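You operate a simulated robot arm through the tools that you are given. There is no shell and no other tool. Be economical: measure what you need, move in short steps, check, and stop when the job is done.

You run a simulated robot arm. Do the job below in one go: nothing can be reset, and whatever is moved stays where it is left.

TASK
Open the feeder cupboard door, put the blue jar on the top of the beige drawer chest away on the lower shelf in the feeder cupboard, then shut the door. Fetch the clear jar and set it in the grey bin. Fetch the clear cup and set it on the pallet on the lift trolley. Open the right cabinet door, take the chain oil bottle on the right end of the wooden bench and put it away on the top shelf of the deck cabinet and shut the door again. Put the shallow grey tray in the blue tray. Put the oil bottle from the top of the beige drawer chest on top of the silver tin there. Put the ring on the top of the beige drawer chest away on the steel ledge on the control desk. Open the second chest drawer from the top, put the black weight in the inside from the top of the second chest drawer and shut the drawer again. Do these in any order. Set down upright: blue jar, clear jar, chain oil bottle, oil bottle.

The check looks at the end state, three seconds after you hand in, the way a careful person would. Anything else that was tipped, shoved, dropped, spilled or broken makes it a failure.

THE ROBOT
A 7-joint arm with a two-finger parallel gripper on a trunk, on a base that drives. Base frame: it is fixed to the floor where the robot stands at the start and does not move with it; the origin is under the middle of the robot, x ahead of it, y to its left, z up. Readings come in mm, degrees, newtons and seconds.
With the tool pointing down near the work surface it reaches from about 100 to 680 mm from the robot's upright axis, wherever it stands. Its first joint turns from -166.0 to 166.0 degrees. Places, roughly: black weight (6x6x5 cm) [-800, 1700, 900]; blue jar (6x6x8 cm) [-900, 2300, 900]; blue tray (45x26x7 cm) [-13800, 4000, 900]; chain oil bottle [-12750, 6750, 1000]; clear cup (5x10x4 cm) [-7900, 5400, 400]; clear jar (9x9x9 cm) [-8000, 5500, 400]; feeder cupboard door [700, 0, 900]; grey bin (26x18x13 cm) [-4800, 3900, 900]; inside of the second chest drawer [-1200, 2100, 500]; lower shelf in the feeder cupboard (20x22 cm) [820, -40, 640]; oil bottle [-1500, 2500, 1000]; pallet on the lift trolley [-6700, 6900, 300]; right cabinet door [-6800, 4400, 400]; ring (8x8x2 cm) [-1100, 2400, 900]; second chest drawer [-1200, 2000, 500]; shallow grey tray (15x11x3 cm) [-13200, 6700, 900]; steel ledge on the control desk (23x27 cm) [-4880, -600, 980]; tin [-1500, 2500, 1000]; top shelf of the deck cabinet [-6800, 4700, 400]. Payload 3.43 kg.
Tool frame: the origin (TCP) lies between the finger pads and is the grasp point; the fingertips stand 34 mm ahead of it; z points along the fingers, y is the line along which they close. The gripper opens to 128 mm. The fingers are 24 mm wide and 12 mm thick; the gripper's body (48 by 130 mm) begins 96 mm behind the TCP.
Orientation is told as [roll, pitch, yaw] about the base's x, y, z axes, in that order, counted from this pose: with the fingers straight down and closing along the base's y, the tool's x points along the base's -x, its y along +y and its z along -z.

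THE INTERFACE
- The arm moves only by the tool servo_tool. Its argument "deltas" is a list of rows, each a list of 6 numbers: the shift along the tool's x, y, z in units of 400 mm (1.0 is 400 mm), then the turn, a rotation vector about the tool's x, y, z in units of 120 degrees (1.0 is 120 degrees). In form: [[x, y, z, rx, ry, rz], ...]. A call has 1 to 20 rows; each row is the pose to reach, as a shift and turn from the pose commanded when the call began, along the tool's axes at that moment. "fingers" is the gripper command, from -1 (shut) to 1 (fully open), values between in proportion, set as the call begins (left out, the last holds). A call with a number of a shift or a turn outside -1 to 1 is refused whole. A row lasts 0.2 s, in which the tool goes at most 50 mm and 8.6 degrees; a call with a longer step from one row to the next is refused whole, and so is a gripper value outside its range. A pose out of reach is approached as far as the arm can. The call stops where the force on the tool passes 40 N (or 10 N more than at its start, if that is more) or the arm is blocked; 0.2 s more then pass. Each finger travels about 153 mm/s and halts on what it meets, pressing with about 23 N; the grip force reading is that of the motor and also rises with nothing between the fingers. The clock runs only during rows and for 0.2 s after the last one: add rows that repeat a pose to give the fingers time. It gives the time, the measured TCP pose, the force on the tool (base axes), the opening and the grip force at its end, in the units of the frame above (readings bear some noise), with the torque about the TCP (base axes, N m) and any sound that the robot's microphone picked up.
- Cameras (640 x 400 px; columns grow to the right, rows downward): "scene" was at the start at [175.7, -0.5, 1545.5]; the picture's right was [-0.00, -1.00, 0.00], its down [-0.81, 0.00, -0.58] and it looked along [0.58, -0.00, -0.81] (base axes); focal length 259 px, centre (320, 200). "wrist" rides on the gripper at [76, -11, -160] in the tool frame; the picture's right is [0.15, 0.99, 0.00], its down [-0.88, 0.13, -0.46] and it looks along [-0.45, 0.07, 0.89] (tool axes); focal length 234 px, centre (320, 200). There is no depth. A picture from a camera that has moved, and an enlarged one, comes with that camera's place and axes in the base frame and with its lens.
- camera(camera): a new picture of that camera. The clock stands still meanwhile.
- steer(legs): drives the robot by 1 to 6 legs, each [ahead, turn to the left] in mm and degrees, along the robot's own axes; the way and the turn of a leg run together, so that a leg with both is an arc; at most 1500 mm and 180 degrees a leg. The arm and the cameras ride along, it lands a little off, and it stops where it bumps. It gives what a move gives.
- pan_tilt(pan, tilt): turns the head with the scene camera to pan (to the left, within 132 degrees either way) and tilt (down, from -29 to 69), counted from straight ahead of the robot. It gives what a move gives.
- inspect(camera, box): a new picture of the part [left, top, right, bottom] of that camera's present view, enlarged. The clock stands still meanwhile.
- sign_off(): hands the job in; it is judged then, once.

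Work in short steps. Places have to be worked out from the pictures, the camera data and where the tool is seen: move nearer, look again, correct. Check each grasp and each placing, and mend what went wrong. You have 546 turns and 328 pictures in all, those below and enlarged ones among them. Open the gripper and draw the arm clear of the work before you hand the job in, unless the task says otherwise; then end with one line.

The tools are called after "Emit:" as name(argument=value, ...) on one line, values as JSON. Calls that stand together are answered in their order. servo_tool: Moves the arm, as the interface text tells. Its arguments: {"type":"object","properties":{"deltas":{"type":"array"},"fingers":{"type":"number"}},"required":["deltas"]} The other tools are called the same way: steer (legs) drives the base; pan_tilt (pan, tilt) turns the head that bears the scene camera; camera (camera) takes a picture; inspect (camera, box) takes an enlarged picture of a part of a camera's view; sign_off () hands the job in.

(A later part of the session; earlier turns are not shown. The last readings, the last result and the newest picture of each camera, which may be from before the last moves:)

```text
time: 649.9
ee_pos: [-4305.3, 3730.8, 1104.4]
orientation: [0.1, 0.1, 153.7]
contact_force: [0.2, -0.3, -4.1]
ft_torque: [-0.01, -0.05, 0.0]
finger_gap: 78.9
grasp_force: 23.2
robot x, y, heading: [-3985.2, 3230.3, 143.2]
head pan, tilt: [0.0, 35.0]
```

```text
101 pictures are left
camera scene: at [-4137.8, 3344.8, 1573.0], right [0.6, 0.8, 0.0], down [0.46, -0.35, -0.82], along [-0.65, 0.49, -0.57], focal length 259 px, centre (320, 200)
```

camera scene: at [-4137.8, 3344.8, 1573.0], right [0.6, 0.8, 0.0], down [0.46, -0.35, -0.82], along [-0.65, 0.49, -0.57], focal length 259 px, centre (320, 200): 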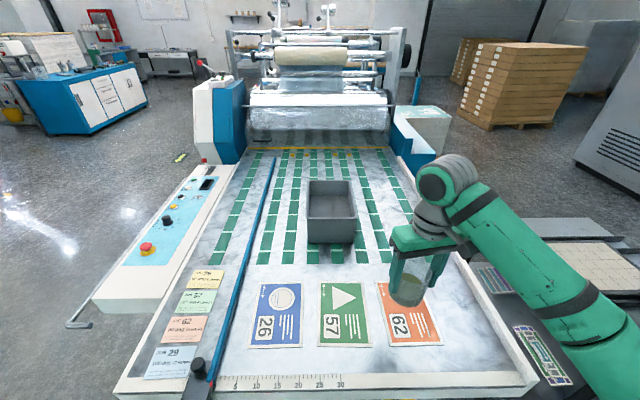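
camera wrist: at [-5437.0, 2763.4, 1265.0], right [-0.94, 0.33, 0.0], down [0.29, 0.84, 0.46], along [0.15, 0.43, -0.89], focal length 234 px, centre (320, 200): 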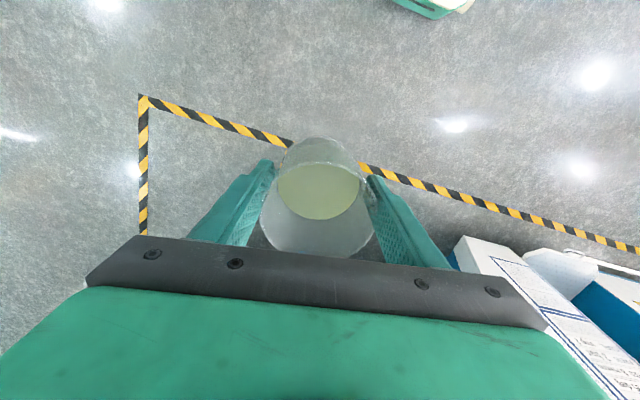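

The bin's rim centre is at about (-4813,3910), z≈965. I drive 235 mm closer to the table end.

Emit:
steer(legs=[[235, 0]])

Emit:
servo_tool(deltas=[[-0.06, 0.02, -0.04, 0, 0, 0.022], [-0.12, 0.04, -0.08, 0, 0, 0.044], [-0.18, 0.06, -0.12, 0, 0, 0.066], [-0.24, 0.08, -0.15, 0, 0, 0.088], [-0.3, 0.1, -0.15, 0, 0, 0.088], [-0.36, 0.12, -0.15, 0, 0, 0.088], [-0.42, 0.14, -0.15, 0, 0, 0.088]])

Emit:
camera(camera="scene")

```text
time: 651.6
ee_pos: [-4490.0, 3869.9, 1105.7]
orientation: [0.1, -0.1, 153.8]
contact_force: [0.5, -0.2, -2.9]
ft_torque: [-0.04, -0.07, 0.03]
finger_gap: 79.0
grasp_force: 22.7
robot x, y, heading: [-4165.7, 3367.1, 143.1]
head pan, tilt: [0.0, 35.0]
```

```text
time: 653.2
ee_pos: [-4667.9, 3893.8, 1164.5]
orientation: [-0.1, 0.1, 143.2]
contact_force: [1.6, -0.3, -2.7]
ft_torque: [-0.05, 0.01, 0.01]
finger_gap: 79.1
grasp_force: 23.0
robot x, y, heading: [-4166.6, 3366.6, 143.1]
head pan, tilt: [0.0, 35.0]
```

```text
100 pictures are left
camera scene: at [-4322.6, 3483.5, 1573.0], right [0.6, 0.8, 0.0], down [0.46, -0.34, -0.82], along [-0.66, 0.49, -0.57], focal length 259 px, centre (320, 200)
```

scene: 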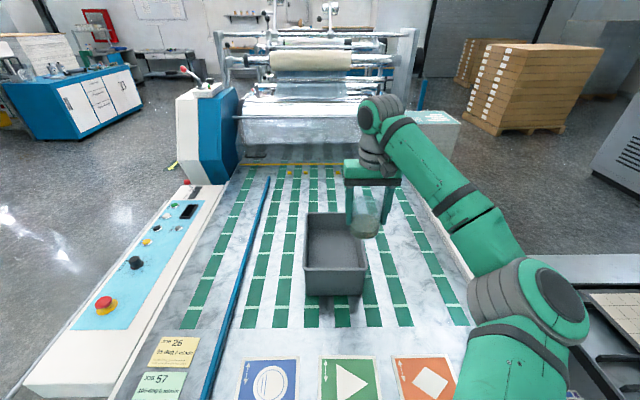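

I extend toward the bin centre (-4807,3906), 118 ahead and 74 left.

Emit:
servo_tool(deltas=[[-0.06, 0.04, 0, 0, 0, 0], [-0.12, 0.08, 0, 0, 0, 0], [-0.18, 0.12, 0, 0, 0, 0], [-0.24, 0.155, 0, 0, 0, 0], [-0.295, 0.185, 0, 0, 0, 0], [-0.295, 0.185, 0, 0, 0, 0]])

Emit:
camera(camera="wrist")

Emit:
inspect(camera="scene", box=[270, 120, 430, 320])

```text
time: 654.6
ee_pos: [-4806.7, 3905.7, 1165.4]
orientation: [0.0, 0.1, 143.3]
contact_force: [-0.4, -0.5, -4.3]
ft_torque: [-0.03, 0.0, 0.01]
finger_gap: 78.9
grasp_force: 23.1
robot x, y, heading: [-4165.6, 3373.6, 142.8]
head pan, tilt: [0.0, 35.0]
```

```text
99 pictures are left
camera wrist: at [-4739.6, 3869.0, 1325.4], right [-0.47, -0.88, 0.0], down [-0.78, 0.42, 0.45], along [-0.4, 0.22, -0.89], focal length 234 px, centre (320, 200)
```

wrist: 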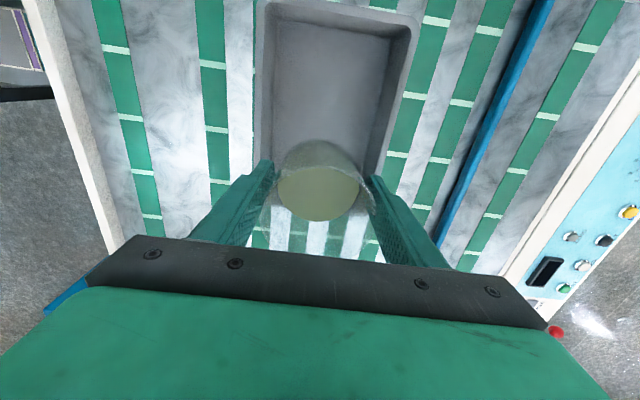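

```text
2.00 times, centred on (350, 220) of scene
camera zoom: at [-4323.0, 3483.4, 1573.0], right [0.6, 0.8, 0.0], down [0.46, -0.34, -0.82], along [-0.66, 0.49, -0.57], focal length 517 px, centre (260, 160)
```

zoom: 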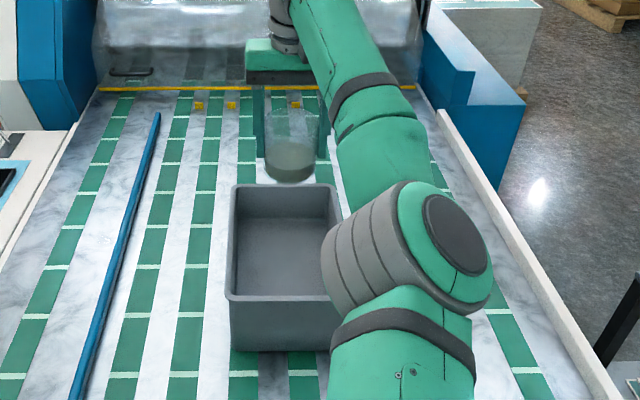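

Reachable. The bin's near rim suggests its centre is 23 mm closer, so I shift back and descend to z≈965.

Emit:
servo_tool(deltas=[[0.03, -0.005, 0, 0, 0, 0], [0.06, -0.01, 0.04, 0, 0, 0], [0.06, -0.01, 0.13, 0, 0, 0], [0.06, -0.01, 0.22, 0, 0, 0], [0.06, -0.01, 0.31, 0, 0, 0], [0.06, -0.01, 0.4, 0, 0, 0], [0.06, -0.01, 0.5, 0, 0, 0]])

Emit:
camera(camera="wrist")

Emit:
inspect(camera="scene", box=[270, 150, 430, 310])

```text
time: 656.2
ee_pos: [-4782.0, 3892.9, 967.2]
orientation: [0.0, -0.1, 143.4]
contact_force: [-1.6, -0.4, 18.9]
ft_torque: [0.51, -0.23, 0.22]
finger_gap: 77.8
grasp_force: 22.2
robot x, y, heading: [-4166.0, 3364.3, 143.2]
head pan, tilt: [0.0, 35.0]
```

```text
97 pictures are left
camera wrist: at [-4715.6, 3855.3, 1127.3], right [-0.47, -0.88, 0.0], down [-0.78, 0.42, 0.46], along [-0.4, 0.22, -0.89], focal length 234 px, centre (320, 200)
```

wrist: 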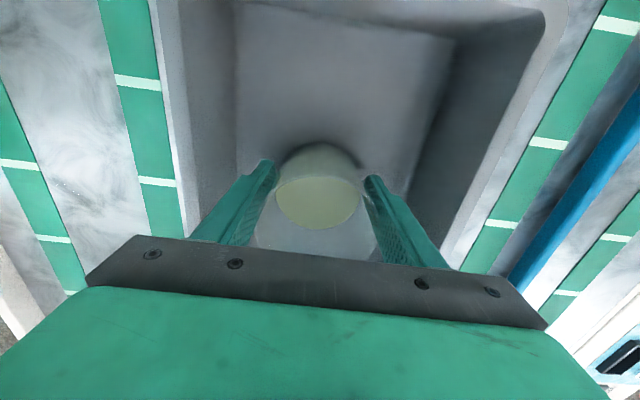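

```text
2.50 times, centred on (350, 230) of scene
camera zoom: at [-4322.5, 3483.0, 1573.1], right [0.6, 0.8, 0.0], down [0.46, -0.34, -0.82], along [-0.66, 0.49, -0.57], focal length 647 px, centre (245, 125)
```

zoom: 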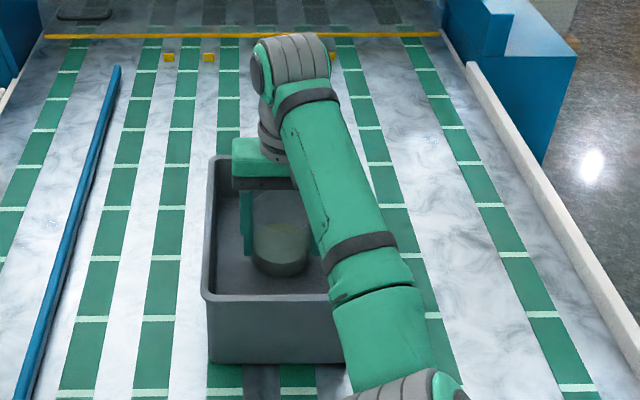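

The jar has reached the bin floor (19 N). I relieve 2 mm, open a little and lift clear.

Emit:
servo_tool(deltas=[[0, 0, -0.004, 0, 0, 0], [0, 0, -0.004, 0, 0, 0]])

Emit:
servo_tool(deltas=[[0, 0, 0, 0, 0, 0], [0, 0, 0, 0, 0, 0], [0, 0, 0, 0, 0, 0]], fingers=0.5)

Emit:
servo_tool(deltas=[[0, 0, -0.05, 0, 0, 0], [0, 0, -0.13, 0, 0, 0], [0, 0, -0.23, 0, 0, 0], [0, 0, -0.34, 0, 0, 0], [0, 0, -0.45, 0, 0, 0], [0, 0, -0.55, 0, 0, 0]])

Emit:
camera(camera="wrist")

Emit:
inspect(camera="scene", box=[270, 150, 430, 310])

```text
time: 656.8
ee_pos: [-4782.9, 3892.0, 966.9]
orientation: [0.0, 0.0, 143.3]
contact_force: [-1.5, -0.4, 5.7]
ft_torque: [0.11, 0.41, 0.1]
finger_gap: 77.6
grasp_force: 23.3
robot x, y, heading: [-4162.6, 3371.5, 142.9]
head pan, tilt: [0.0, 35.0]
```

```text
time: 657.6
ee_pos: [-4782.2, 3893.3, 967.9]
orientation: [0.0, 0.1, 143.3]
contact_force: [0.3, -0.5, -0.4]
ft_torque: [-0.01, 0.0, -0.03]
finger_gap: 96.3
grasp_force: 0.0
robot x, y, heading: [-4167.8, 3368.0, 143.1]
head pan, tilt: [0.0, 35.0]
```

```text
time: 659.0
ee_pos: [-4782.1, 3896.0, 1186.5]
orientation: [0.0, 0.2, 143.2]
contact_force: [-0.4, 0.9, -0.1]
ft_torque: [0.0, 0.0, -0.01]
finger_gap: 96.1
grasp_force: 0.1
robot x, y, heading: [-4165.5, 3369.6, 143.1]
head pan, tilt: [0.0, 35.0]
```

```text
95 pictures are left
camera wrist: at [-4715.9, 3859.0, 1345.9], right [-0.48, -0.88, 0.0], down [-0.78, 0.42, 0.45], along [-0.4, 0.22, -0.89], focal length 234 px, centre (320, 200)
```

wrist: 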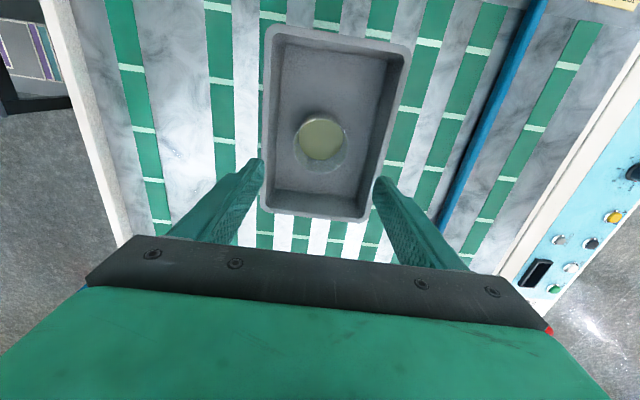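

```text
2.50 times, centred on (350, 230) of scene
camera zoom: at [-4323.0, 3483.6, 1573.0], right [0.6, 0.8, 0.0], down [0.46, -0.34, -0.82], along [-0.66, 0.49, -0.57], focal length 647 px, centre (245, 125)
```

zoom: 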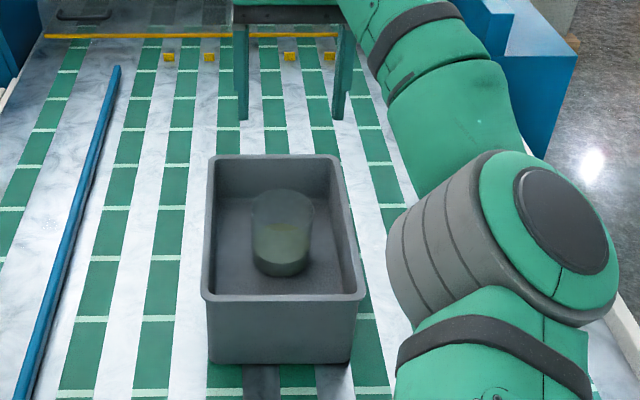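

The clear jar stands upright in the bin. I retract the arm and drive to the deck cabinet.

Emit:
servo_tool(deltas=[[0.1, 0, 0, 0, 0, 0], [0.2, 0, 0, 0, 0, 0], [0.3, 0, 0, 0, 0, 0], [0.4, 0, 0, 0, 0, 0], [0.5, 0, 0, 0, 0, 0], [0.6, 0, 0, 0, 0, 0], [0.7, 0, 0, 0, 0, 0]], fingers=-0.1)

Emit:
steer(legs=[[-270, 0], [0, -90], [-1500, 0], [0, 90], [1500, 0], [1500, 0]])

Emit:
steer(legs=[[0, -90]])

Emit:
pan_tilt(pan=0, tilt=35)

Emit:
camera(camera="scene")

```text
time: 660.6
ee_pos: [-4561.1, 3724.8, 1189.1]
orientation: [0.0, 0.1, 143.3]
contact_force: [0.1, -0.6, 0.0]
ft_torque: [-0.02, -0.02, -0.01]
finger_gap: 57.9
grasp_force: 0.1
robot x, y, heading: [-4171.1, 3366.9, 142.9]
head pan, tilt: [0.0, 35.0]
```

```text
time: 692.2
ee_pos: [-7553.5, 4268.8, 1187.9]
orientation: [-0.1, 0.0, 141.6]
contact_force: [-0.1, -0.1, 0.2]
ft_torque: [0.0, -0.01, 0.01]
finger_gap: 57.7
grasp_force: 0.1
robot x, y, heading: [-7171.7, 3900.2, 141.5]
head pan, tilt: [0.0, 35.0]
```

```text
time: 696.9
ee_pos: [-6794.7, 4275.8, 1189.5]
orientation: [0.0, 0.0, 50.5]
contact_force: [0.0, 0.2, -0.7]
ft_torque: [0.02, 0.0, 0.02]
finger_gap: 57.2
grasp_force: 0.1
robot x, y, heading: [-7169.9, 3899.3, 50.5]
head pan, tilt: [0.0, 35.0]
```

```text
time: 697.5
ee_pos: [-6793.9, 4275.5, 1189.2]
orientation: [0.0, -0.1, 50.5]
contact_force: [0.0, -0.5, -0.8]
ft_torque: [-0.03, -0.03, 0.02]
finger_gap: 57.6
grasp_force: 0.2
robot x, y, heading: [-7169.2, 3896.0, 50.3]
head pan, tilt: [0.0, 35.0]
```

```text
93 pictures are left
camera scene: at [-7049.2, 4047.3, 1573.0], right [0.77, -0.64, 0.0], down [-0.37, -0.44, -0.82], along [0.52, 0.63, -0.57], focal length 259 px, centre (320, 200)
```

scene: 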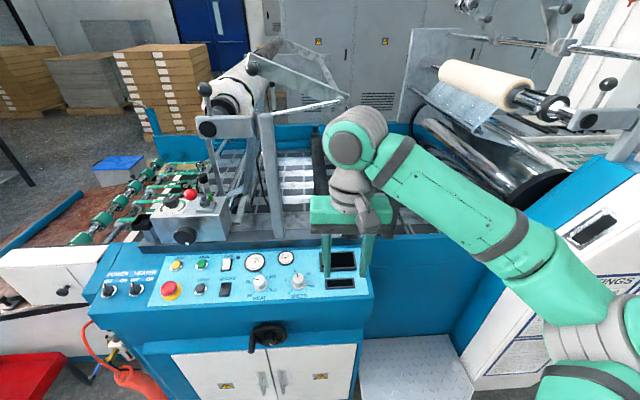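

The deck cabinet with two white doors is below the panel. I tilt down for a better look.

Emit:
pan_tilt(pan=5, tilt=55)

Emit:
camera(camera="scene")

```text
time: 698.4
ee_pos: [-6793.9, 4275.9, 1188.9]
orientation: [0.0, 0.0, 50.4]
contact_force: [-0.8, 0.0, -0.4]
ft_torque: [0.01, 0.03, -0.01]
finger_gap: 57.6
grasp_force: 0.0
robot x, y, heading: [-7172.0, 3898.1, 50.4]
head pan, tilt: [5.0, 55.0]
```

```text
92 pictures are left
camera scene: at [-7064.4, 4038.8, 1544.8], right [0.82, -0.57, 0.0], down [-0.47, -0.67, -0.57], along [0.33, 0.47, -0.82], focal length 259 px, centre (320, 200)
```

scene: 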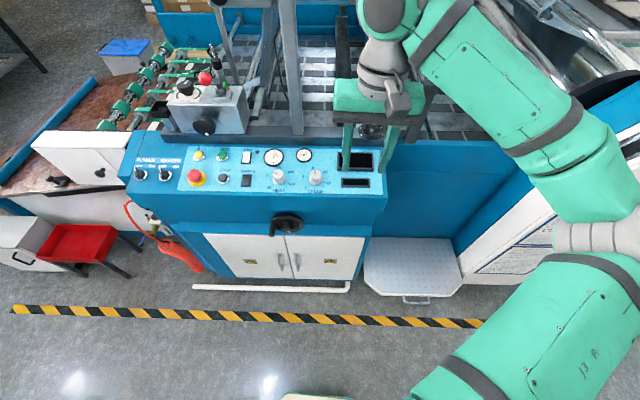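

I zoom on the doors.

Emit:
inspect(camera="scene", box=[180, 190, 400, 310])

```text
2.91 times, centred on (290, 250) of scene
camera zoom: at [-7064.4, 4038.8, 1544.8], right [0.82, -0.57, 0.0], down [-0.47, -0.67, -0.57], along [0.33, 0.47, -0.82], focal length 753 px, centre (407, 54)
```

zoom: 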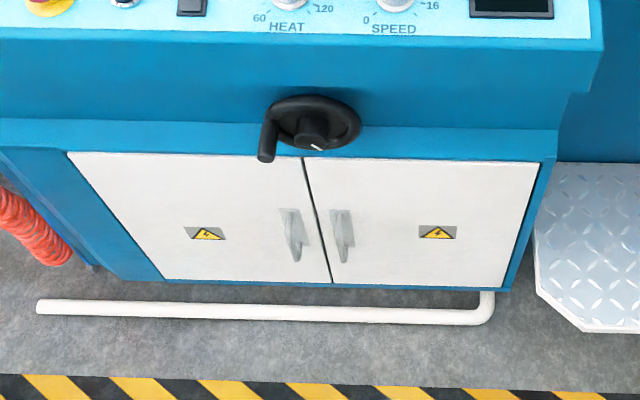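

The right door spans u≈7912 (hinge) to 8224 at v≈-590; its bar is near (-6902,4440), z≈380–555, with a crank above it. I back off 120 mm and square up, before bringing the tool down in front.

Emit:
steer(legs=[[-120, 0], [0, 2.4]])

Emit:
servo_tool(deltas=[[0.05, 0.05, 0.08, 0, -0.03, 0], [0.1, 0.1, 0.16, 0, -0.07, 0], [0.15, 0.15, 0.24, 0, -0.11, 0], [0.18, 0.2, 0.33, 0, -0.15, 0], [0.2, 0.25, 0.42, 0, -0.19, 0], [0.2, 0.28, 0.52, 0, -0.23, 0], [0.2, 0.3, 0.62, 0, -0.27, 0], [0.2, 0.3, 0.73, 0, -0.31, 0], [0.2, 0.3, 0.84, 0, -0.35, 0], [0.2, 0.3, 0.95, 0, -0.375, 0]], fingers=-0.06)

Emit:
camera(camera="wrist")

```text
time: 700.0
ee_pos: [-6889.4, 4196.0, 1190.5]
orientation: [0.0, 0.1, 52.9]
contact_force: [0.3, 0.0, 0.6]
ft_torque: [0.02, 0.0, 0.03]
finger_gap: 57.5
grasp_force: 0.0
robot x, y, heading: [-7253.2, 3802.1, 52.7]
head pan, tilt: [5.0, 55.0]
```

```text
time: 702.2
ee_pos: [-7034.1, 4204.3, 809.1]
orientation: [-0.1, -45.0, 52.9]
contact_force: [-0.4, 0.4, -1.2]
ft_torque: [0.01, -0.02, 0.0]
finger_gap: 60.1
grasp_force: 0.1
out of reach, approached as far as the arm can: row 5, 6, 7, 8, 9
robot x, y, heading: [-7253.1, 3803.0, 52.9]
head pan, tilt: [5.0, 55.0]
```

```text
90 pictures are left
camera wrist: at [-7125.3, 4064.2, 868.0], right [-0.85, 0.51, -0.1], down [0.08, 0.32, 0.94], along [0.52, 0.8, -0.31], focal length 234 px, centre (320, 200)
```

wrist: 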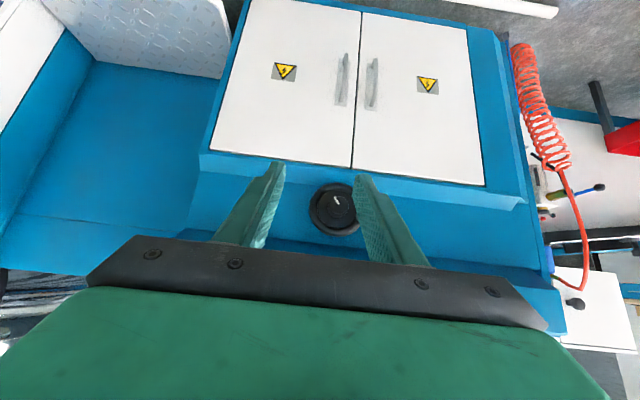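

Now both bars are visible; the right door's bar is at (-6904,4441), z≈341–495. I turn the tool 22° and move to a pre-grasp 90 mm before the bar.

Emit:
servo_tool(deltas=[[0.02, 0.004, 0.1, -0.014, 0, -0.014], [0.04, 0.008, 0.2, -0.029, 0, -0.029], [0.06, 0.012, 0.3, -0.043, 0, -0.043], [0.08, 0.016, 0.4, -0.058, 0, -0.058], [0.1, 0.02, 0.5, -0.072, 0, -0.072], [0.12, 0.025, 0.61, -0.087, 0, -0.087], [0.14, 0.03, 0.72, -0.101, 0, -0.101], [0.165, 0.034, 0.82, -0.116, 0, -0.116], [0.188, 0.038, 0.925, -0.13, 0, -0.13]])

Emit:
camera(camera="wrist")

```text
time: 704.2
ee_pos: [-6917.4, 4380.6, 493.9]
orientation: [0.1, -45.1, 75.0]
contact_force: [0.6, -0.8, 0.2]
ft_torque: [0.01, 0.0, 0.04]
finger_gap: 60.3
grasp_force: 0.1
robot x, y, heading: [-7246.1, 3805.4, 52.9]
head pan, tilt: [5.0, 55.0]
```

```text
89 pictures are left
camera wrist: at [-6950.4, 4215.7, 552.9], right [-0.98, 0.16, -0.1], down [-0.05, 0.32, 0.94], along [0.18, 0.93, -0.31], focal length 234 px, centre (320, 200)
```

wrist: 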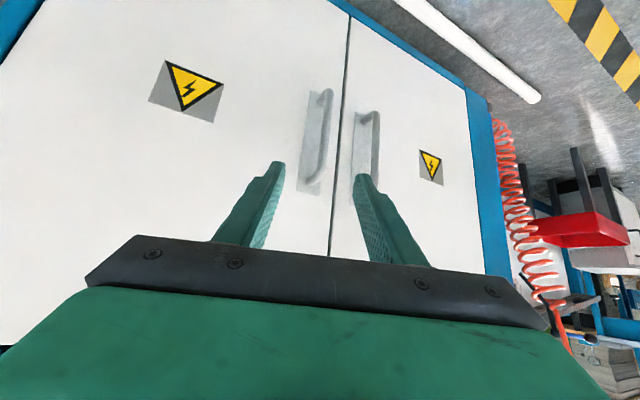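

The bar is 9 mm to the right, and the other door's bar is near, so I narrow the opening to 28 mm, correct, and advance 60 mm.

Emit:
servo_tool(deltas=[[0, -0.012, 0, 0, 0, 0], [0, -0.023, 0.0, 0, 0, 0], [0, -0.023, 0.05, 0, 0, 0], [0, -0.023, 0.1, 0, 0, 0], [0, -0.023, 0.15, 0, 0, 0]], fingers=-0.56)

Emit:
camera(camera="wrist")

```text
time: 705.4
ee_pos: [-6900.1, 4419.4, 453.9]
orientation: [0.1, -45.0, 75.0]
contact_force: [0.1, 0.3, -0.9]
ft_torque: [-0.05, -0.02, -0.02]
finger_gap: 28.3
grasp_force: 0.2
robot x, y, heading: [-7251.2, 3807.6, 52.6]
head pan, tilt: [5.0, 55.0]
```

```text
88 pictures are left
camera wrist: at [-6932.8, 4255.2, 512.7], right [-0.98, 0.16, -0.1], down [-0.05, 0.32, 0.94], along [0.18, 0.93, -0.31], focal length 234 px, centre (320, 200)
```

wrist: 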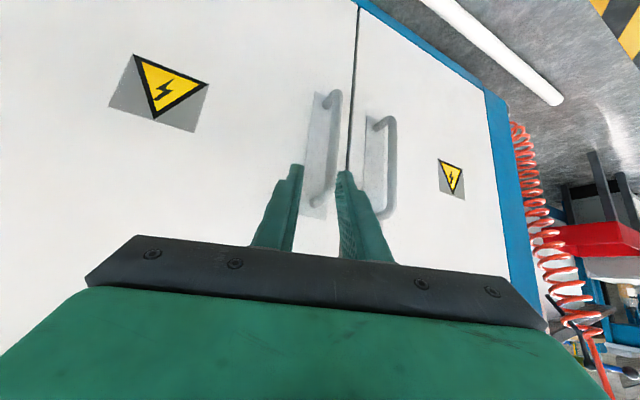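

The bar lies between the fingers. I advance 22 mm more and close.

Emit:
servo_tool(deltas=[[0, 0, 0.03, 0, 0, 0], [0, 0, 0.055, 0, 0, 0], [0, 0, 0.055, 0, 0, 0]])

Emit:
servo_tool(deltas=[[0, 0, 0, 0, 0, 0], [0, 0, 0, 0, 0, 0], [0, 0, 0, 0, 0, 0]], fingers=-1)

Emit:
camera(camera="wrist")

```text
time: 706.2
ee_pos: [-6895.7, 4434.2, 436.8]
orientation: [0.0, -45.0, 75.0]
contact_force: [-1.0, 0.6, 0.0]
ft_torque: [-0.01, 0.04, 0.03]
finger_gap: 29.1
grasp_force: 0.9
robot x, y, heading: [-7250.2, 3806.8, 52.8]
head pan, tilt: [5.0, 55.0]
```

```text
time: 706.8
ee_pos: [-6905.0, 4436.3, 436.7]
orientation: [0.5, -45.1, 75.3]
contact_force: [-3.8, -8.7, 9.2]
ft_torque: [-0.1, 0.01, 0.02]
finger_gap: 10.8
grasp_force: 44.0
robot x, y, heading: [-7250.3, 3803.8, 53.0]
head pan, tilt: [5.0, 55.0]
stopped in row 2: the force on the tool passed its limit at 42 N (the readings are from after the stop); the commanded pose is now the measured one
```

```text
87 pictures are left
camera wrist: at [-6936.4, 4272.3, 495.7], right [-0.98, 0.15, -0.1], down [-0.05, 0.32, 0.95], along [0.17, 0.94, -0.31], focal length 234 px, centre (320, 200)
```

wrist: 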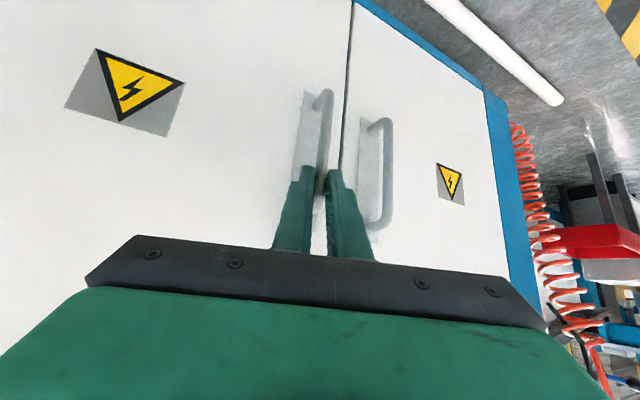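

The bar is gripped. I pull the door open along its arc about the right-hand hinge, slowly, for the first 30°.

Emit:
servo_tool(deltas=[[0.0167, 0.004, -0.0167, -0.006, 0, -0.006], [0.0334, 0.008, -0.0334, -0.012, 0, -0.012], [0.05, 0.012, -0.05, -0.018, 0, -0.018], [0.067, 0.016, -0.067, -0.024, 0, -0.024], [0.0836, 0.019, -0.0836, -0.0295, 0, -0.0295], [0.1, 0.019, -0.1, -0.035, 0, -0.035], [0.117, 0.019, -0.117, -0.041, 0, -0.041], [0.134, 0.018, -0.134, -0.047, 0, -0.047], [0.151, 0.018, -0.151, -0.053, 0, -0.053], [0.168, 0.017, -0.168, -0.059, 0, -0.059], [0.185, 0.012, -0.185, -0.065, 0, -0.065], [0.201, 0.008, -0.201, -0.071, 0, -0.071], [0.218, 0.003, -0.218, -0.077, 0, -0.077], [0.234, -0.001, -0.234, -0.083, 0, -0.083], [0.251, -0.006, -0.251, -0.0884, 0, -0.0884]])

Emit:
camera(camera="scene")

```text
time: 710.0
ee_pos: [-6936.5, 4298.2, 437.2]
orientation: [0.2, -44.9, 90.2]
contact_force: [-0.7, 0.5, -8.9]
ft_torque: [0.59, -0.11, 0.01]
finger_gap: 10.6
grasp_force: 44.5
robot x, y, heading: [-7249.8, 3804.4, 53.0]
head pan, tilt: [5.0, 55.0]
```

```text
86 pictures are left
camera scene: at [-7149.4, 3949.1, 1544.7], right [0.85, -0.53, 0.0], down [-0.44, -0.69, -0.57], along [0.3, 0.49, -0.82], focal length 259 px, centre (320, 200)
```

scene: 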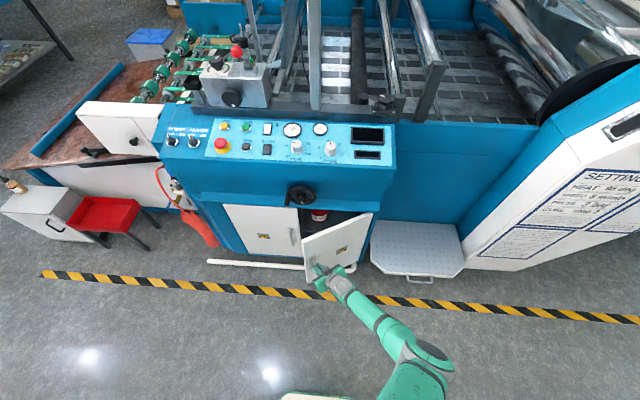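

Opened ~30°, smoothly. I continue along the arc to about 75°.

Emit:
servo_tool(deltas=[[0.021, -0.003, -0.021, -0.006, 0, -0.006], [0.042, -0.006, -0.042, -0.012, 0, -0.012], [0.063, -0.009, -0.063, -0.018, 0, -0.018], [0.0843, -0.013, -0.0843, -0.0236, 0, -0.0236], [0.105, -0.021, -0.105, -0.03, 0, -0.03], [0.125, -0.029, -0.125, -0.035, 0, -0.035], [0.146, -0.038, -0.146, -0.041, 0, -0.041], [0.1656, -0.047, -0.1656, -0.047, 0, -0.047], [0.185, -0.06, -0.185, -0.053, 0, -0.053], [0.204, -0.073, -0.204, -0.059, 0, -0.059], [0.223, -0.086, -0.223, -0.065, 0, -0.065], [0.2416, -0.1, -0.2416, -0.071, 0, -0.071], [0.259, -0.117, -0.259, -0.077, 0, -0.077], [0.276, -0.134, -0.276, -0.083, 0, -0.083], [0.293, -0.152, -0.293, -0.089, 0, -0.089], [0.31, -0.171, -0.31, -0.094, 0, -0.094], [0.325, -0.192, -0.325, -0.1, 0, -0.1]])

Emit:
camera(camera="scene")

```text
time: 712.2
ee_pos: [-6911.9, 4186.5, 437.4]
orientation: [0.7, -45.3, 100.4]
contact_force: [-1.5, -0.6, 6.3]
ft_torque: [-0.26, -0.28, 0.06]
finger_gap: 10.7
grasp_force: 44.5
robot x, y, heading: [-7249.8, 3802.3, 52.5]
head pan, tilt: [5.0, 55.0]
stopped in row 11: the force on the tool passed its limit at 43 N (the readings are from after the stop); the commanded pose is now the measured one
```

```text
85 pictures are left
camera scene: at [-7149.7, 3948.8, 1544.8], right [0.85, -0.53, 0.0], down [-0.43, -0.69, -0.57], along [0.3, 0.49, -0.82], focal length 259 px, centre (320, 200)
```

scene: 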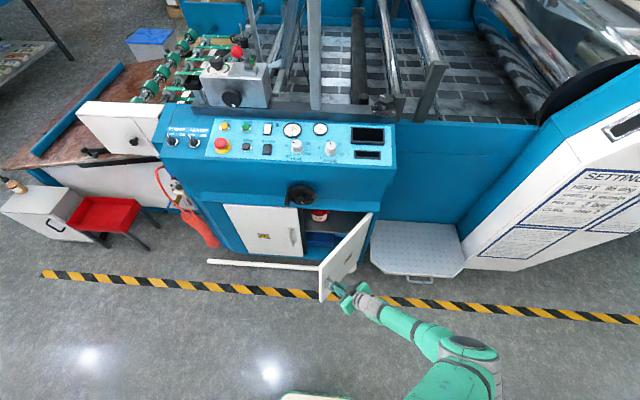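

Door is ~57° open. I release, back off upward, and turn the tool vertical to hook over the door's top from the inside.

Emit:
servo_tool(deltas=[[0, 0, 0, 0, 0, 0], [0, 0, 0, 0, 0, 0], [0, 0, -0.08, 0, 0, 0], [0, 0, -0.18, 0, 0, 0], [-0.06, 0, -0.26, 0, 0.04, 0], [-0.14, 0, -0.32, 0, 0.1, 0], [-0.22, 0, -0.38, 0, 0.16, 0], [-0.28, 0, -0.42, 0, 0.22, 0], [-0.34, 0, -0.46, 0, 0.28, 0], [-0.38, 0, -0.5, 0, 0.34, 0], [-0.4, 0, -0.52, 0, 0.375, 0]], fingers=-0.4)

Emit:
camera(camera="wrist")

```text
time: 714.6
ee_pos: [-6903.5, 4151.6, 695.9]
orientation: [0.4, -0.4, 100.9]
contact_force: [0.1, -0.2, -0.2]
ft_torque: [-0.02, 0.02, 0.0]
finger_gap: 38.5
grasp_force: 0.0
robot x, y, heading: [-7251.9, 3805.2, 52.6]
head pan, tilt: [5.0, 55.0]
```

```text
84 pictures are left
camera wrist: at [-6877.3, 4077.5, 855.3], right [-0.94, -0.33, 0.01], down [-0.29, 0.84, 0.46], along [-0.16, 0.43, -0.89], focal length 234 px, centre (320, 200)
```

wrist: 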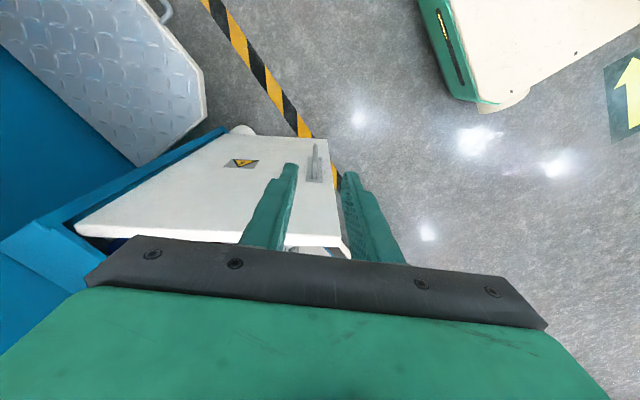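

The free edge is near (-6973,4239). I raise slightly, pass over the door top to its inner side, and lower the closed fingers behind it.

Emit:
servo_tool(deltas=[[0, 0, -0.09, 0, 0, 0], [-0.09, 0.003, -0.09, 0, 0, 0], [-0.18, 0.006, -0.09, 0, 0, 0], [-0.27, 0.009, -0.09, 0, 0, 0], [-0.36, 0.011, -0.09, 0, 0, 0], [-0.36, 0.011, 0.0, 0, 0, 0], [-0.36, 0.011, 0.1, 0, 0, 0], [-0.36, 0.011, 0.2, 0, 0, 0], [-0.36, 0.011, 0.29, 0, 0, 0]], fingers=-1)

Emit:
camera(camera="wrist")

```text
time: 716.6
ee_pos: [-6933.3, 4293.0, 579.3]
orientation: [0.5, -0.4, 100.9]
contact_force: [-0.4, 0.3, -0.4]
ft_torque: [-0.01, -0.02, 0.0]
finger_gap: 0.0
grasp_force: 22.8
robot x, y, heading: [-7247.7, 3802.2, 53.0]
head pan, tilt: [5.0, 55.0]
```

```text
83 pictures are left
camera wrist: at [-6907.6, 4220.5, 738.3], right [-0.94, -0.33, 0.01], down [-0.29, 0.84, 0.46], along [-0.16, 0.44, -0.89], focal length 234 px, centre (320, 200)
```

wrist: 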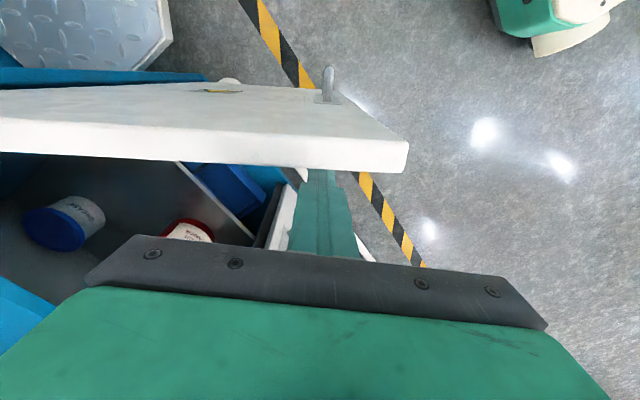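

The fingers hang inside the door. I push it wider along its arc, slowly.

Emit:
servo_tool(deltas=[[0.04, 0.001, 0, 0, 0, 0], [0.075, 0.002, 0, 0, 0, 0], [0.105, 0.003, 0, 0, 0, 0], [0.134, 0.003, 0, 0, 0, 0], [0.163, -0.002, 0, 0, 0, 0], [0.192, -0.006, 0, 0, 0, 0], [0.221, -0.011, 0, 0, 0, 0], [0.25, -0.0155, 0, 0, 0, 0], [0.279, -0.025, 0, 0, 0, 0], [0.307, -0.034, 0, 0, 0, 0], [0.336, -0.043, 0, 0, 0, 0], [0.364, -0.052, 0, 0, 0, 0], [0.39, -0.066, 0, 0, 0, 0], [0.416, -0.08, 0, 0, 0, 0], [0.4415, -0.095, 0, 0, 0, 0], [0.4665, -0.109, 0, 0, 0, 0], [0.497, -0.134, 0, 0, 0, 0], [0.527, -0.158, 0, 0, 0, 0], [0.557, -0.183, 0, 0, 0, 0]])

Emit:
camera(camera="scene")

```text
time: 720.6
ee_pos: [-6823.2, 4088.0, 580.1]
orientation: [0.6, -0.6, 100.9]
contact_force: [-0.5, -0.1, 0.6]
ft_torque: [0.01, 0.0, 0.03]
finger_gap: 0.1
grasp_force: 23.6
robot x, y, heading: [-7246.0, 3806.6, 53.1]
head pan, tilt: [5.0, 55.0]
```

```text
82 pictures are left
camera scene: at [-7149.6, 3949.0, 1544.8], right [0.85, -0.53, 0.0], down [-0.43, -0.69, -0.57], along [0.3, 0.49, -0.82], focal length 259 px, centre (320, 200)
```

scene: 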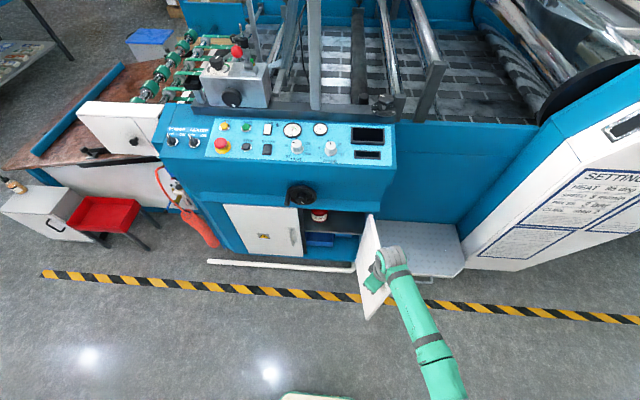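

The door is now about 97° open. I zoom into the cabinet.

Emit:
inspect(camera="scene", box=[200, 170, 400, 320])

```text
2.67 times, centred on (300, 245) of scene
camera zoom: at [-7149.6, 3949.0, 1544.8], right [0.85, -0.53, 0.0], down [-0.43, -0.69, -0.57], along [0.3, 0.49, -0.82], focal length 690 px, centre (373, 80)
```

zoom: 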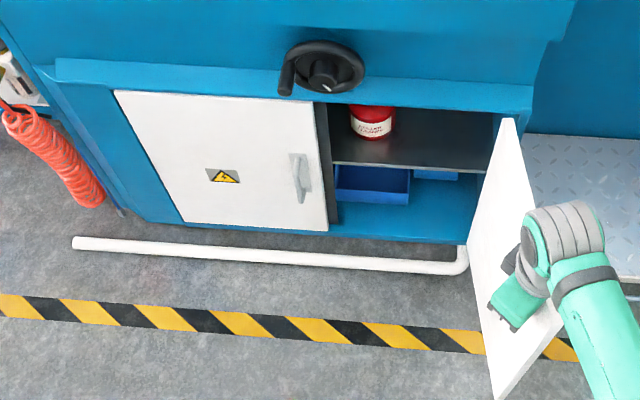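

The top shelf (z≈400) has a red can at left and room beside it. I lift out, then drive down the aisle toward the wooden bench.

Emit:
servo_tool(deltas=[[0, 0.03, -0.1, 0, 0, 0], [0, 0.03, -0.2, 0, 0, 0], [0, 0.03, -0.3, 0, 0, 0], [0, 0.03, -0.4, 0, 0, 0], [0.05, 0.03, -0.5, 0, 0, 0], [0.1, 0.03, -0.6, 0, 0, 0], [0.15, 0.03, -0.7, 0, 0, 0], [0.2, 0.03, -0.8, 0, 0, 0], [0.25, 0.03, -0.9, 0, 0, 0], [0.3, 0.03, -1.0, 0, 0, 0]])

Emit:
steer(legs=[[-250, 0], [0, 95], [1500, 0], [1500, 0], [1400, 0]])

Emit:
pan_tilt(pan=0, tilt=18)

Emit:
camera(camera="scene")

```text
time: 722.8
ee_pos: [-6808.3, 3963.1, 982.5]
orientation: [0.5, -0.5, 100.9]
contact_force: [0.3, 0.7, -0.2]
ft_torque: [0.01, 0.03, 0.0]
finger_gap: 0.0
grasp_force: 23.3
robot x, y, heading: [-7250.8, 3803.4, 52.9]
head pan, tilt: [5.0, 55.0]
```

```text
time: 749.6
ee_pos: [-11246.9, 6390.2, 982.0]
orientation: [0.6, -0.4, -166.3]
contact_force: [0.3, 0.9, 0.5]
ft_torque: [0.01, 0.0, 0.0]
finger_gap: 0.1
grasp_force: 22.6
robot x, y, heading: [-11064.0, 5957.3, 145.7]
head pan, tilt: [5.0, 55.0]
```

```text
time: 750.7
ee_pos: [-11246.8, 6389.1, 982.0]
orientation: [0.6, -0.5, -166.3]
contact_force: [0.6, 1.1, -0.1]
ft_torque: [0.0, -0.02, -0.03]
finger_gap: 0.2
grasp_force: 23.2
robot x, y, heading: [-11068.7, 5956.0, 145.6]
head pan, tilt: [0.0, 18.0]
```

```text
80 pictures are left
camera scene: at [-11233.0, 6067.7, 1600.0], right [0.56, 0.83, 0.0], down [0.26, -0.17, -0.95], along [-0.79, 0.54, -0.31], focal length 259 px, centre (320, 200)
```

scene: 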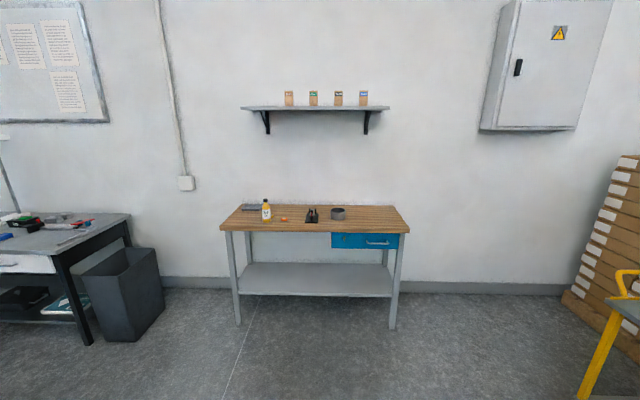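

The wooden bench is straight ahead. I zoom to identify the bottle and tray.

Emit:
inspect(camera="scene", box=[210, 180, 420, 260])

```text
3.05 times, centred on (315, 220) of scene
camera zoom: at [-11233.0, 6067.7, 1600.0], right [0.56, 0.83, 0.0], down [0.26, -0.17, -0.95], along [-0.79, 0.54, -0.31], focal length 788 px, centre (335, 139)
```

zoom: 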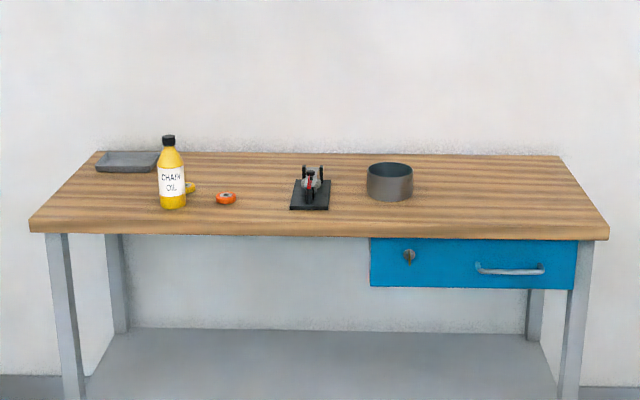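

It is labelled CHAIN OIL; the shallow grey tray lies behind-left. I drive in front of the bottle.

Emit:
steer(legs=[[0, 15.9], [1250, 0], [0, -18.7]])

Emit:
pan_tilt(pan=0, tilt=45)

Emit:
camera(camera="scene")

```text
time: 759.2
ee_pos: [-12438.4, 6791.6, 982.1]
orientation: [0.6, -0.5, -168.7]
contact_force: [-0.9, 0.1, -0.6]
ft_torque: [0.01, -0.02, -0.02]
finger_gap: 0.0
grasp_force: 23.3
robot x, y, heading: [-12278.8, 6352.2, 143.2]
head pan, tilt: [0.0, 18.0]
```

```text
time: 760.1
ee_pos: [-12438.3, 6792.1, 981.2]
orientation: [0.6, -0.6, -168.7]
contact_force: [0.3, 0.1, -0.3]
ft_torque: [0.01, -0.01, -0.01]
finger_gap: 0.2
grasp_force: 23.2
robot x, y, heading: [-12276.5, 6349.4, 143.3]
head pan, tilt: [0.0, 45.0]
```

```text
78 pictures are left
camera scene: at [-12427.4, 6463.1, 1558.3], right [0.6, 0.8, 0.0], down [0.57, -0.42, -0.71], along [-0.57, 0.42, -0.71], focal length 259 px, centre (320, 200)
```

scene: 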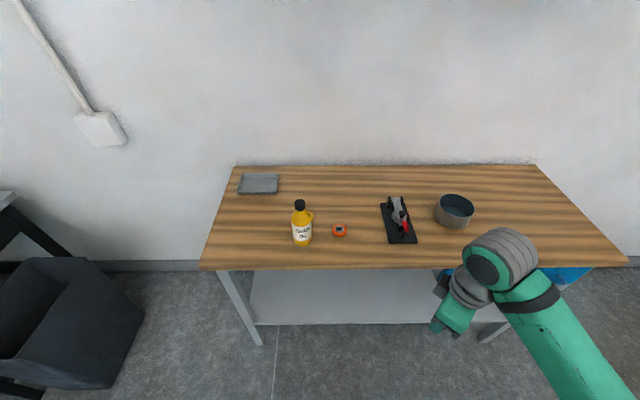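

Bottle base is about (-12839,6700) on the bench (z≈885), top ≈1066. I bring the tool round to face it, then tilt it to 33° below horizontal.

Emit:
servo_tool(deltas=[[-0.05, 0.03, -0.08, 0, 0, 0.05], [-0.12, 0.08, -0.15, 0, 0, 0.1], [-0.2, 0.14, -0.2, 0, 0, 0.15], [-0.28, 0.21, -0.23, 0, 0, 0.2], [-0.36, 0.28, -0.2475, 0, 0, 0.25], [-0.44, 0.34, -0.2475, 0, 0, 0.3], [-0.53, 0.41, -0.2475, 0, 0, 0.35], [-0.61, 0.47, -0.2475, 0, 0, 0.4]], fingers=0.4)

Emit:
servo_tool(deltas=[[-0.04, 0.002, 0.01, 0, -0.06, 0], [-0.09, 0.004, 0.03, 0, -0.12, 0], [-0.14, 0.006, 0.05, 0, -0.18, 0], [-0.19, 0.008, 0.07, 0, -0.24, 0], [-0.24, 0.01, 0.09, 0, -0.3, 0], [-0.29, 0.012, 0.11, 0, -0.36, 0], [-0.34, 0.014, 0.13, 0, -0.42, 0], [-0.3775, 0.0165, 0.1375, 0, -0.475, 0]])

Emit:
camera(camera="wrist")

```text
time: 761.9
ee_pos: [-12640.1, 6559.4, 1081.4]
orientation: [0.8, 0.0, 143.3]
contact_force: [-0.4, -0.7, 0.2]
ft_torque: [-0.01, 0.02, 0.0]
finger_gap: 89.5
grasp_force: 0.0
robot x, y, heading: [-12277.3, 6350.7, 143.2]
head pan, tilt: [0.0, 45.0]
```

```text
time: 763.7
ee_pos: [-12768.9, 6648.4, 1028.5]
orientation: [1.4, -57.0, 142.3]
contact_force: [0.2, 0.1, 0.5]
ft_torque: [0.01, 0.03, -0.02]
finger_gap: 89.8
grasp_force: 0.1
out of reach, approached as far as the arm can: row 5, 6, 7, 8
robot x, y, heading: [-12277.9, 6351.7, 143.3]
head pan, tilt: [0.0, 45.0]
```

```text
77 pictures are left
camera wrist: at [-12623.2, 6552.8, 1051.7], right [-0.53, -0.84, -0.11], down [-0.15, -0.04, 0.99], along [-0.84, 0.54, -0.11], focal length 234 px, centre (320, 200)
```

wrist: 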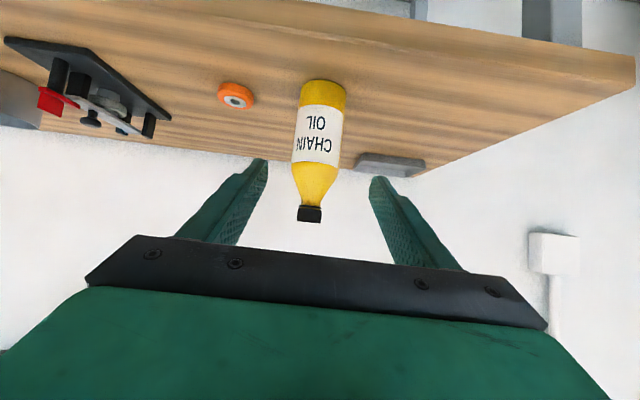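

The bottle is dead centre. I advance 112 mm to it.

Emit:
servo_tool(deltas=[[0, 0, 0.08, 0, 0, 0], [0, 0, 0.16, 0, 0, 0], [0, 0, 0.23, 0, 0, 0], [0, 0, 0.282, 0, 0, 0]])

Emit:
camera(camera="wrist")

```text
time: 764.7
ee_pos: [-12844.6, 6702.9, 969.1]
orientation: [1.2, -57.0, 142.3]
contact_force: [0.2, -0.2, 0.8]
ft_torque: [0.01, 0.0, 0.04]
finger_gap: 89.5
grasp_force: 0.0
robot x, y, heading: [-12276.2, 6352.0, 142.9]
head pan, tilt: [0.0, 45.0]
```

```text
76 pictures are left
camera wrist: at [-12699.1, 6607.7, 993.3], right [-0.53, -0.84, -0.11], down [-0.15, -0.04, 0.99], along [-0.84, 0.54, -0.11], focal length 234 px, centre (320, 200)
```

wrist: 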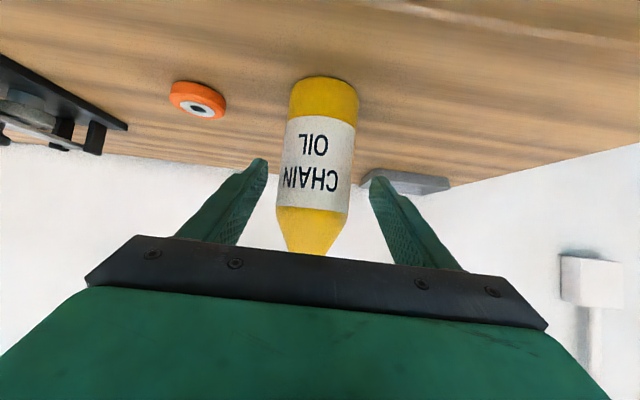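

The bottle's body is between the fingers. I close and lift.

Emit:
servo_tool(deltas=[[0, 0, 0, 0, 0, 0], [0, 0, 0, 0, 0, 0], [0, 0, 0, 0, 0, 0]], fingers=-0.5)

Emit:
servo_tool(deltas=[[-0.04, 0, -0.026, 0, 0, 0], [-0.1, 0, -0.066, 0, 0, 0], [-0.17, 0, -0.112, 0, 0, 0], [-0.22, 0, -0.18, 0, 0, 0], [-0.26, 0, -0.28, 0, 0, 0], [-0.28, 0, -0.39, 0, 0, 0], [-0.28, 0, -0.5, 0, 0, 0]])

Emit:
camera(camera="wrist")

```text
time: 765.5
ee_pos: [-12845.2, 6703.3, 970.1]
orientation: [1.3, -56.9, 142.2]
contact_force: [0.3, 0.5, 0.0]
ft_torque: [0.03, 0.01, -0.03]
finger_gap: 58.6
grasp_force: 22.3
robot x, y, heading: [-12276.8, 6353.4, 143.3]
head pan, tilt: [0.0, 45.0]
```

```text
time: 767.1
ee_pos: [-12770.3, 6648.9, 1172.4]
orientation: [1.2, -56.8, 142.3]
contact_force: [-0.2, 0.4, -2.6]
ft_torque: [-0.03, -0.06, 0.03]
finger_gap: 58.9
grasp_force: 23.2
out of reach, approached as far as the arm can: row 7
robot x, y, heading: [-12274.4, 6353.0, 143.6]
head pan, tilt: [0.0, 45.0]
```

```text
75 pictures are left
camera wrist: at [-12623.7, 6552.7, 1196.0], right [-0.53, -0.84, -0.11], down [-0.15, -0.04, 0.99], along [-0.84, 0.54, -0.11], focal length 234 px, centre (320, 200)
```

wrist: 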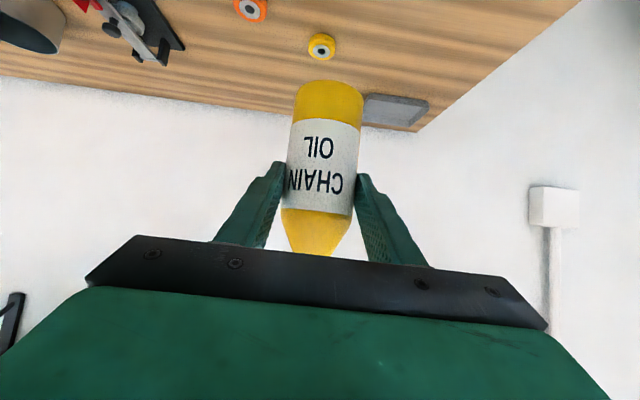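

The chain oil bottle is held upright. I reverse down the aisle to the deck cabinet and turn to face it.

Emit:
steer(legs=[[-1500, 0], [-1500, 0], [-1500, 0], [-1020, 0], [0, -90.5], [700, 0]])

Emit:
pan_tilt(pan=0, tilt=45)

Emit:
camera(camera="scene")

```text
time: 801.3
ee_pos: [-7118.8, 4166.6, 1173.1]
orientation: [1.3, -57.0, 53.7]
contact_force: [0.3, 0.5, -3.7]
ft_torque: [-0.07, 0.04, 0.01]
finger_gap: 58.8
grasp_force: 22.8
robot x, y, heading: [-7407.5, 3667.9, 54.5]
head pan, tilt: [0.0, 45.0]
```

```text
time: 801.9
ee_pos: [-7119.3, 4169.3, 1172.9]
orientation: [1.3, -56.8, 53.6]
contact_force: [-0.3, 0.7, -3.8]
ft_torque: [-0.1, 0.04, 0.0]
finger_gap: 58.5
grasp_force: 23.0
robot x, y, heading: [-7404.5, 3667.2, 54.7]
head pan, tilt: [0.0, 45.0]
```

```text
74 pictures are left
camera scene: at [-7298.9, 3818.6, 1558.2], right [0.81, -0.58, 0.0], down [-0.41, -0.58, -0.71], along [0.41, 0.58, -0.71], focal length 259 px, centre (320, 200)
```

scene: 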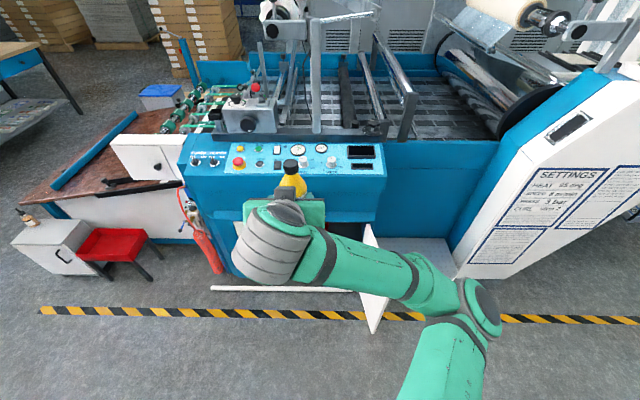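

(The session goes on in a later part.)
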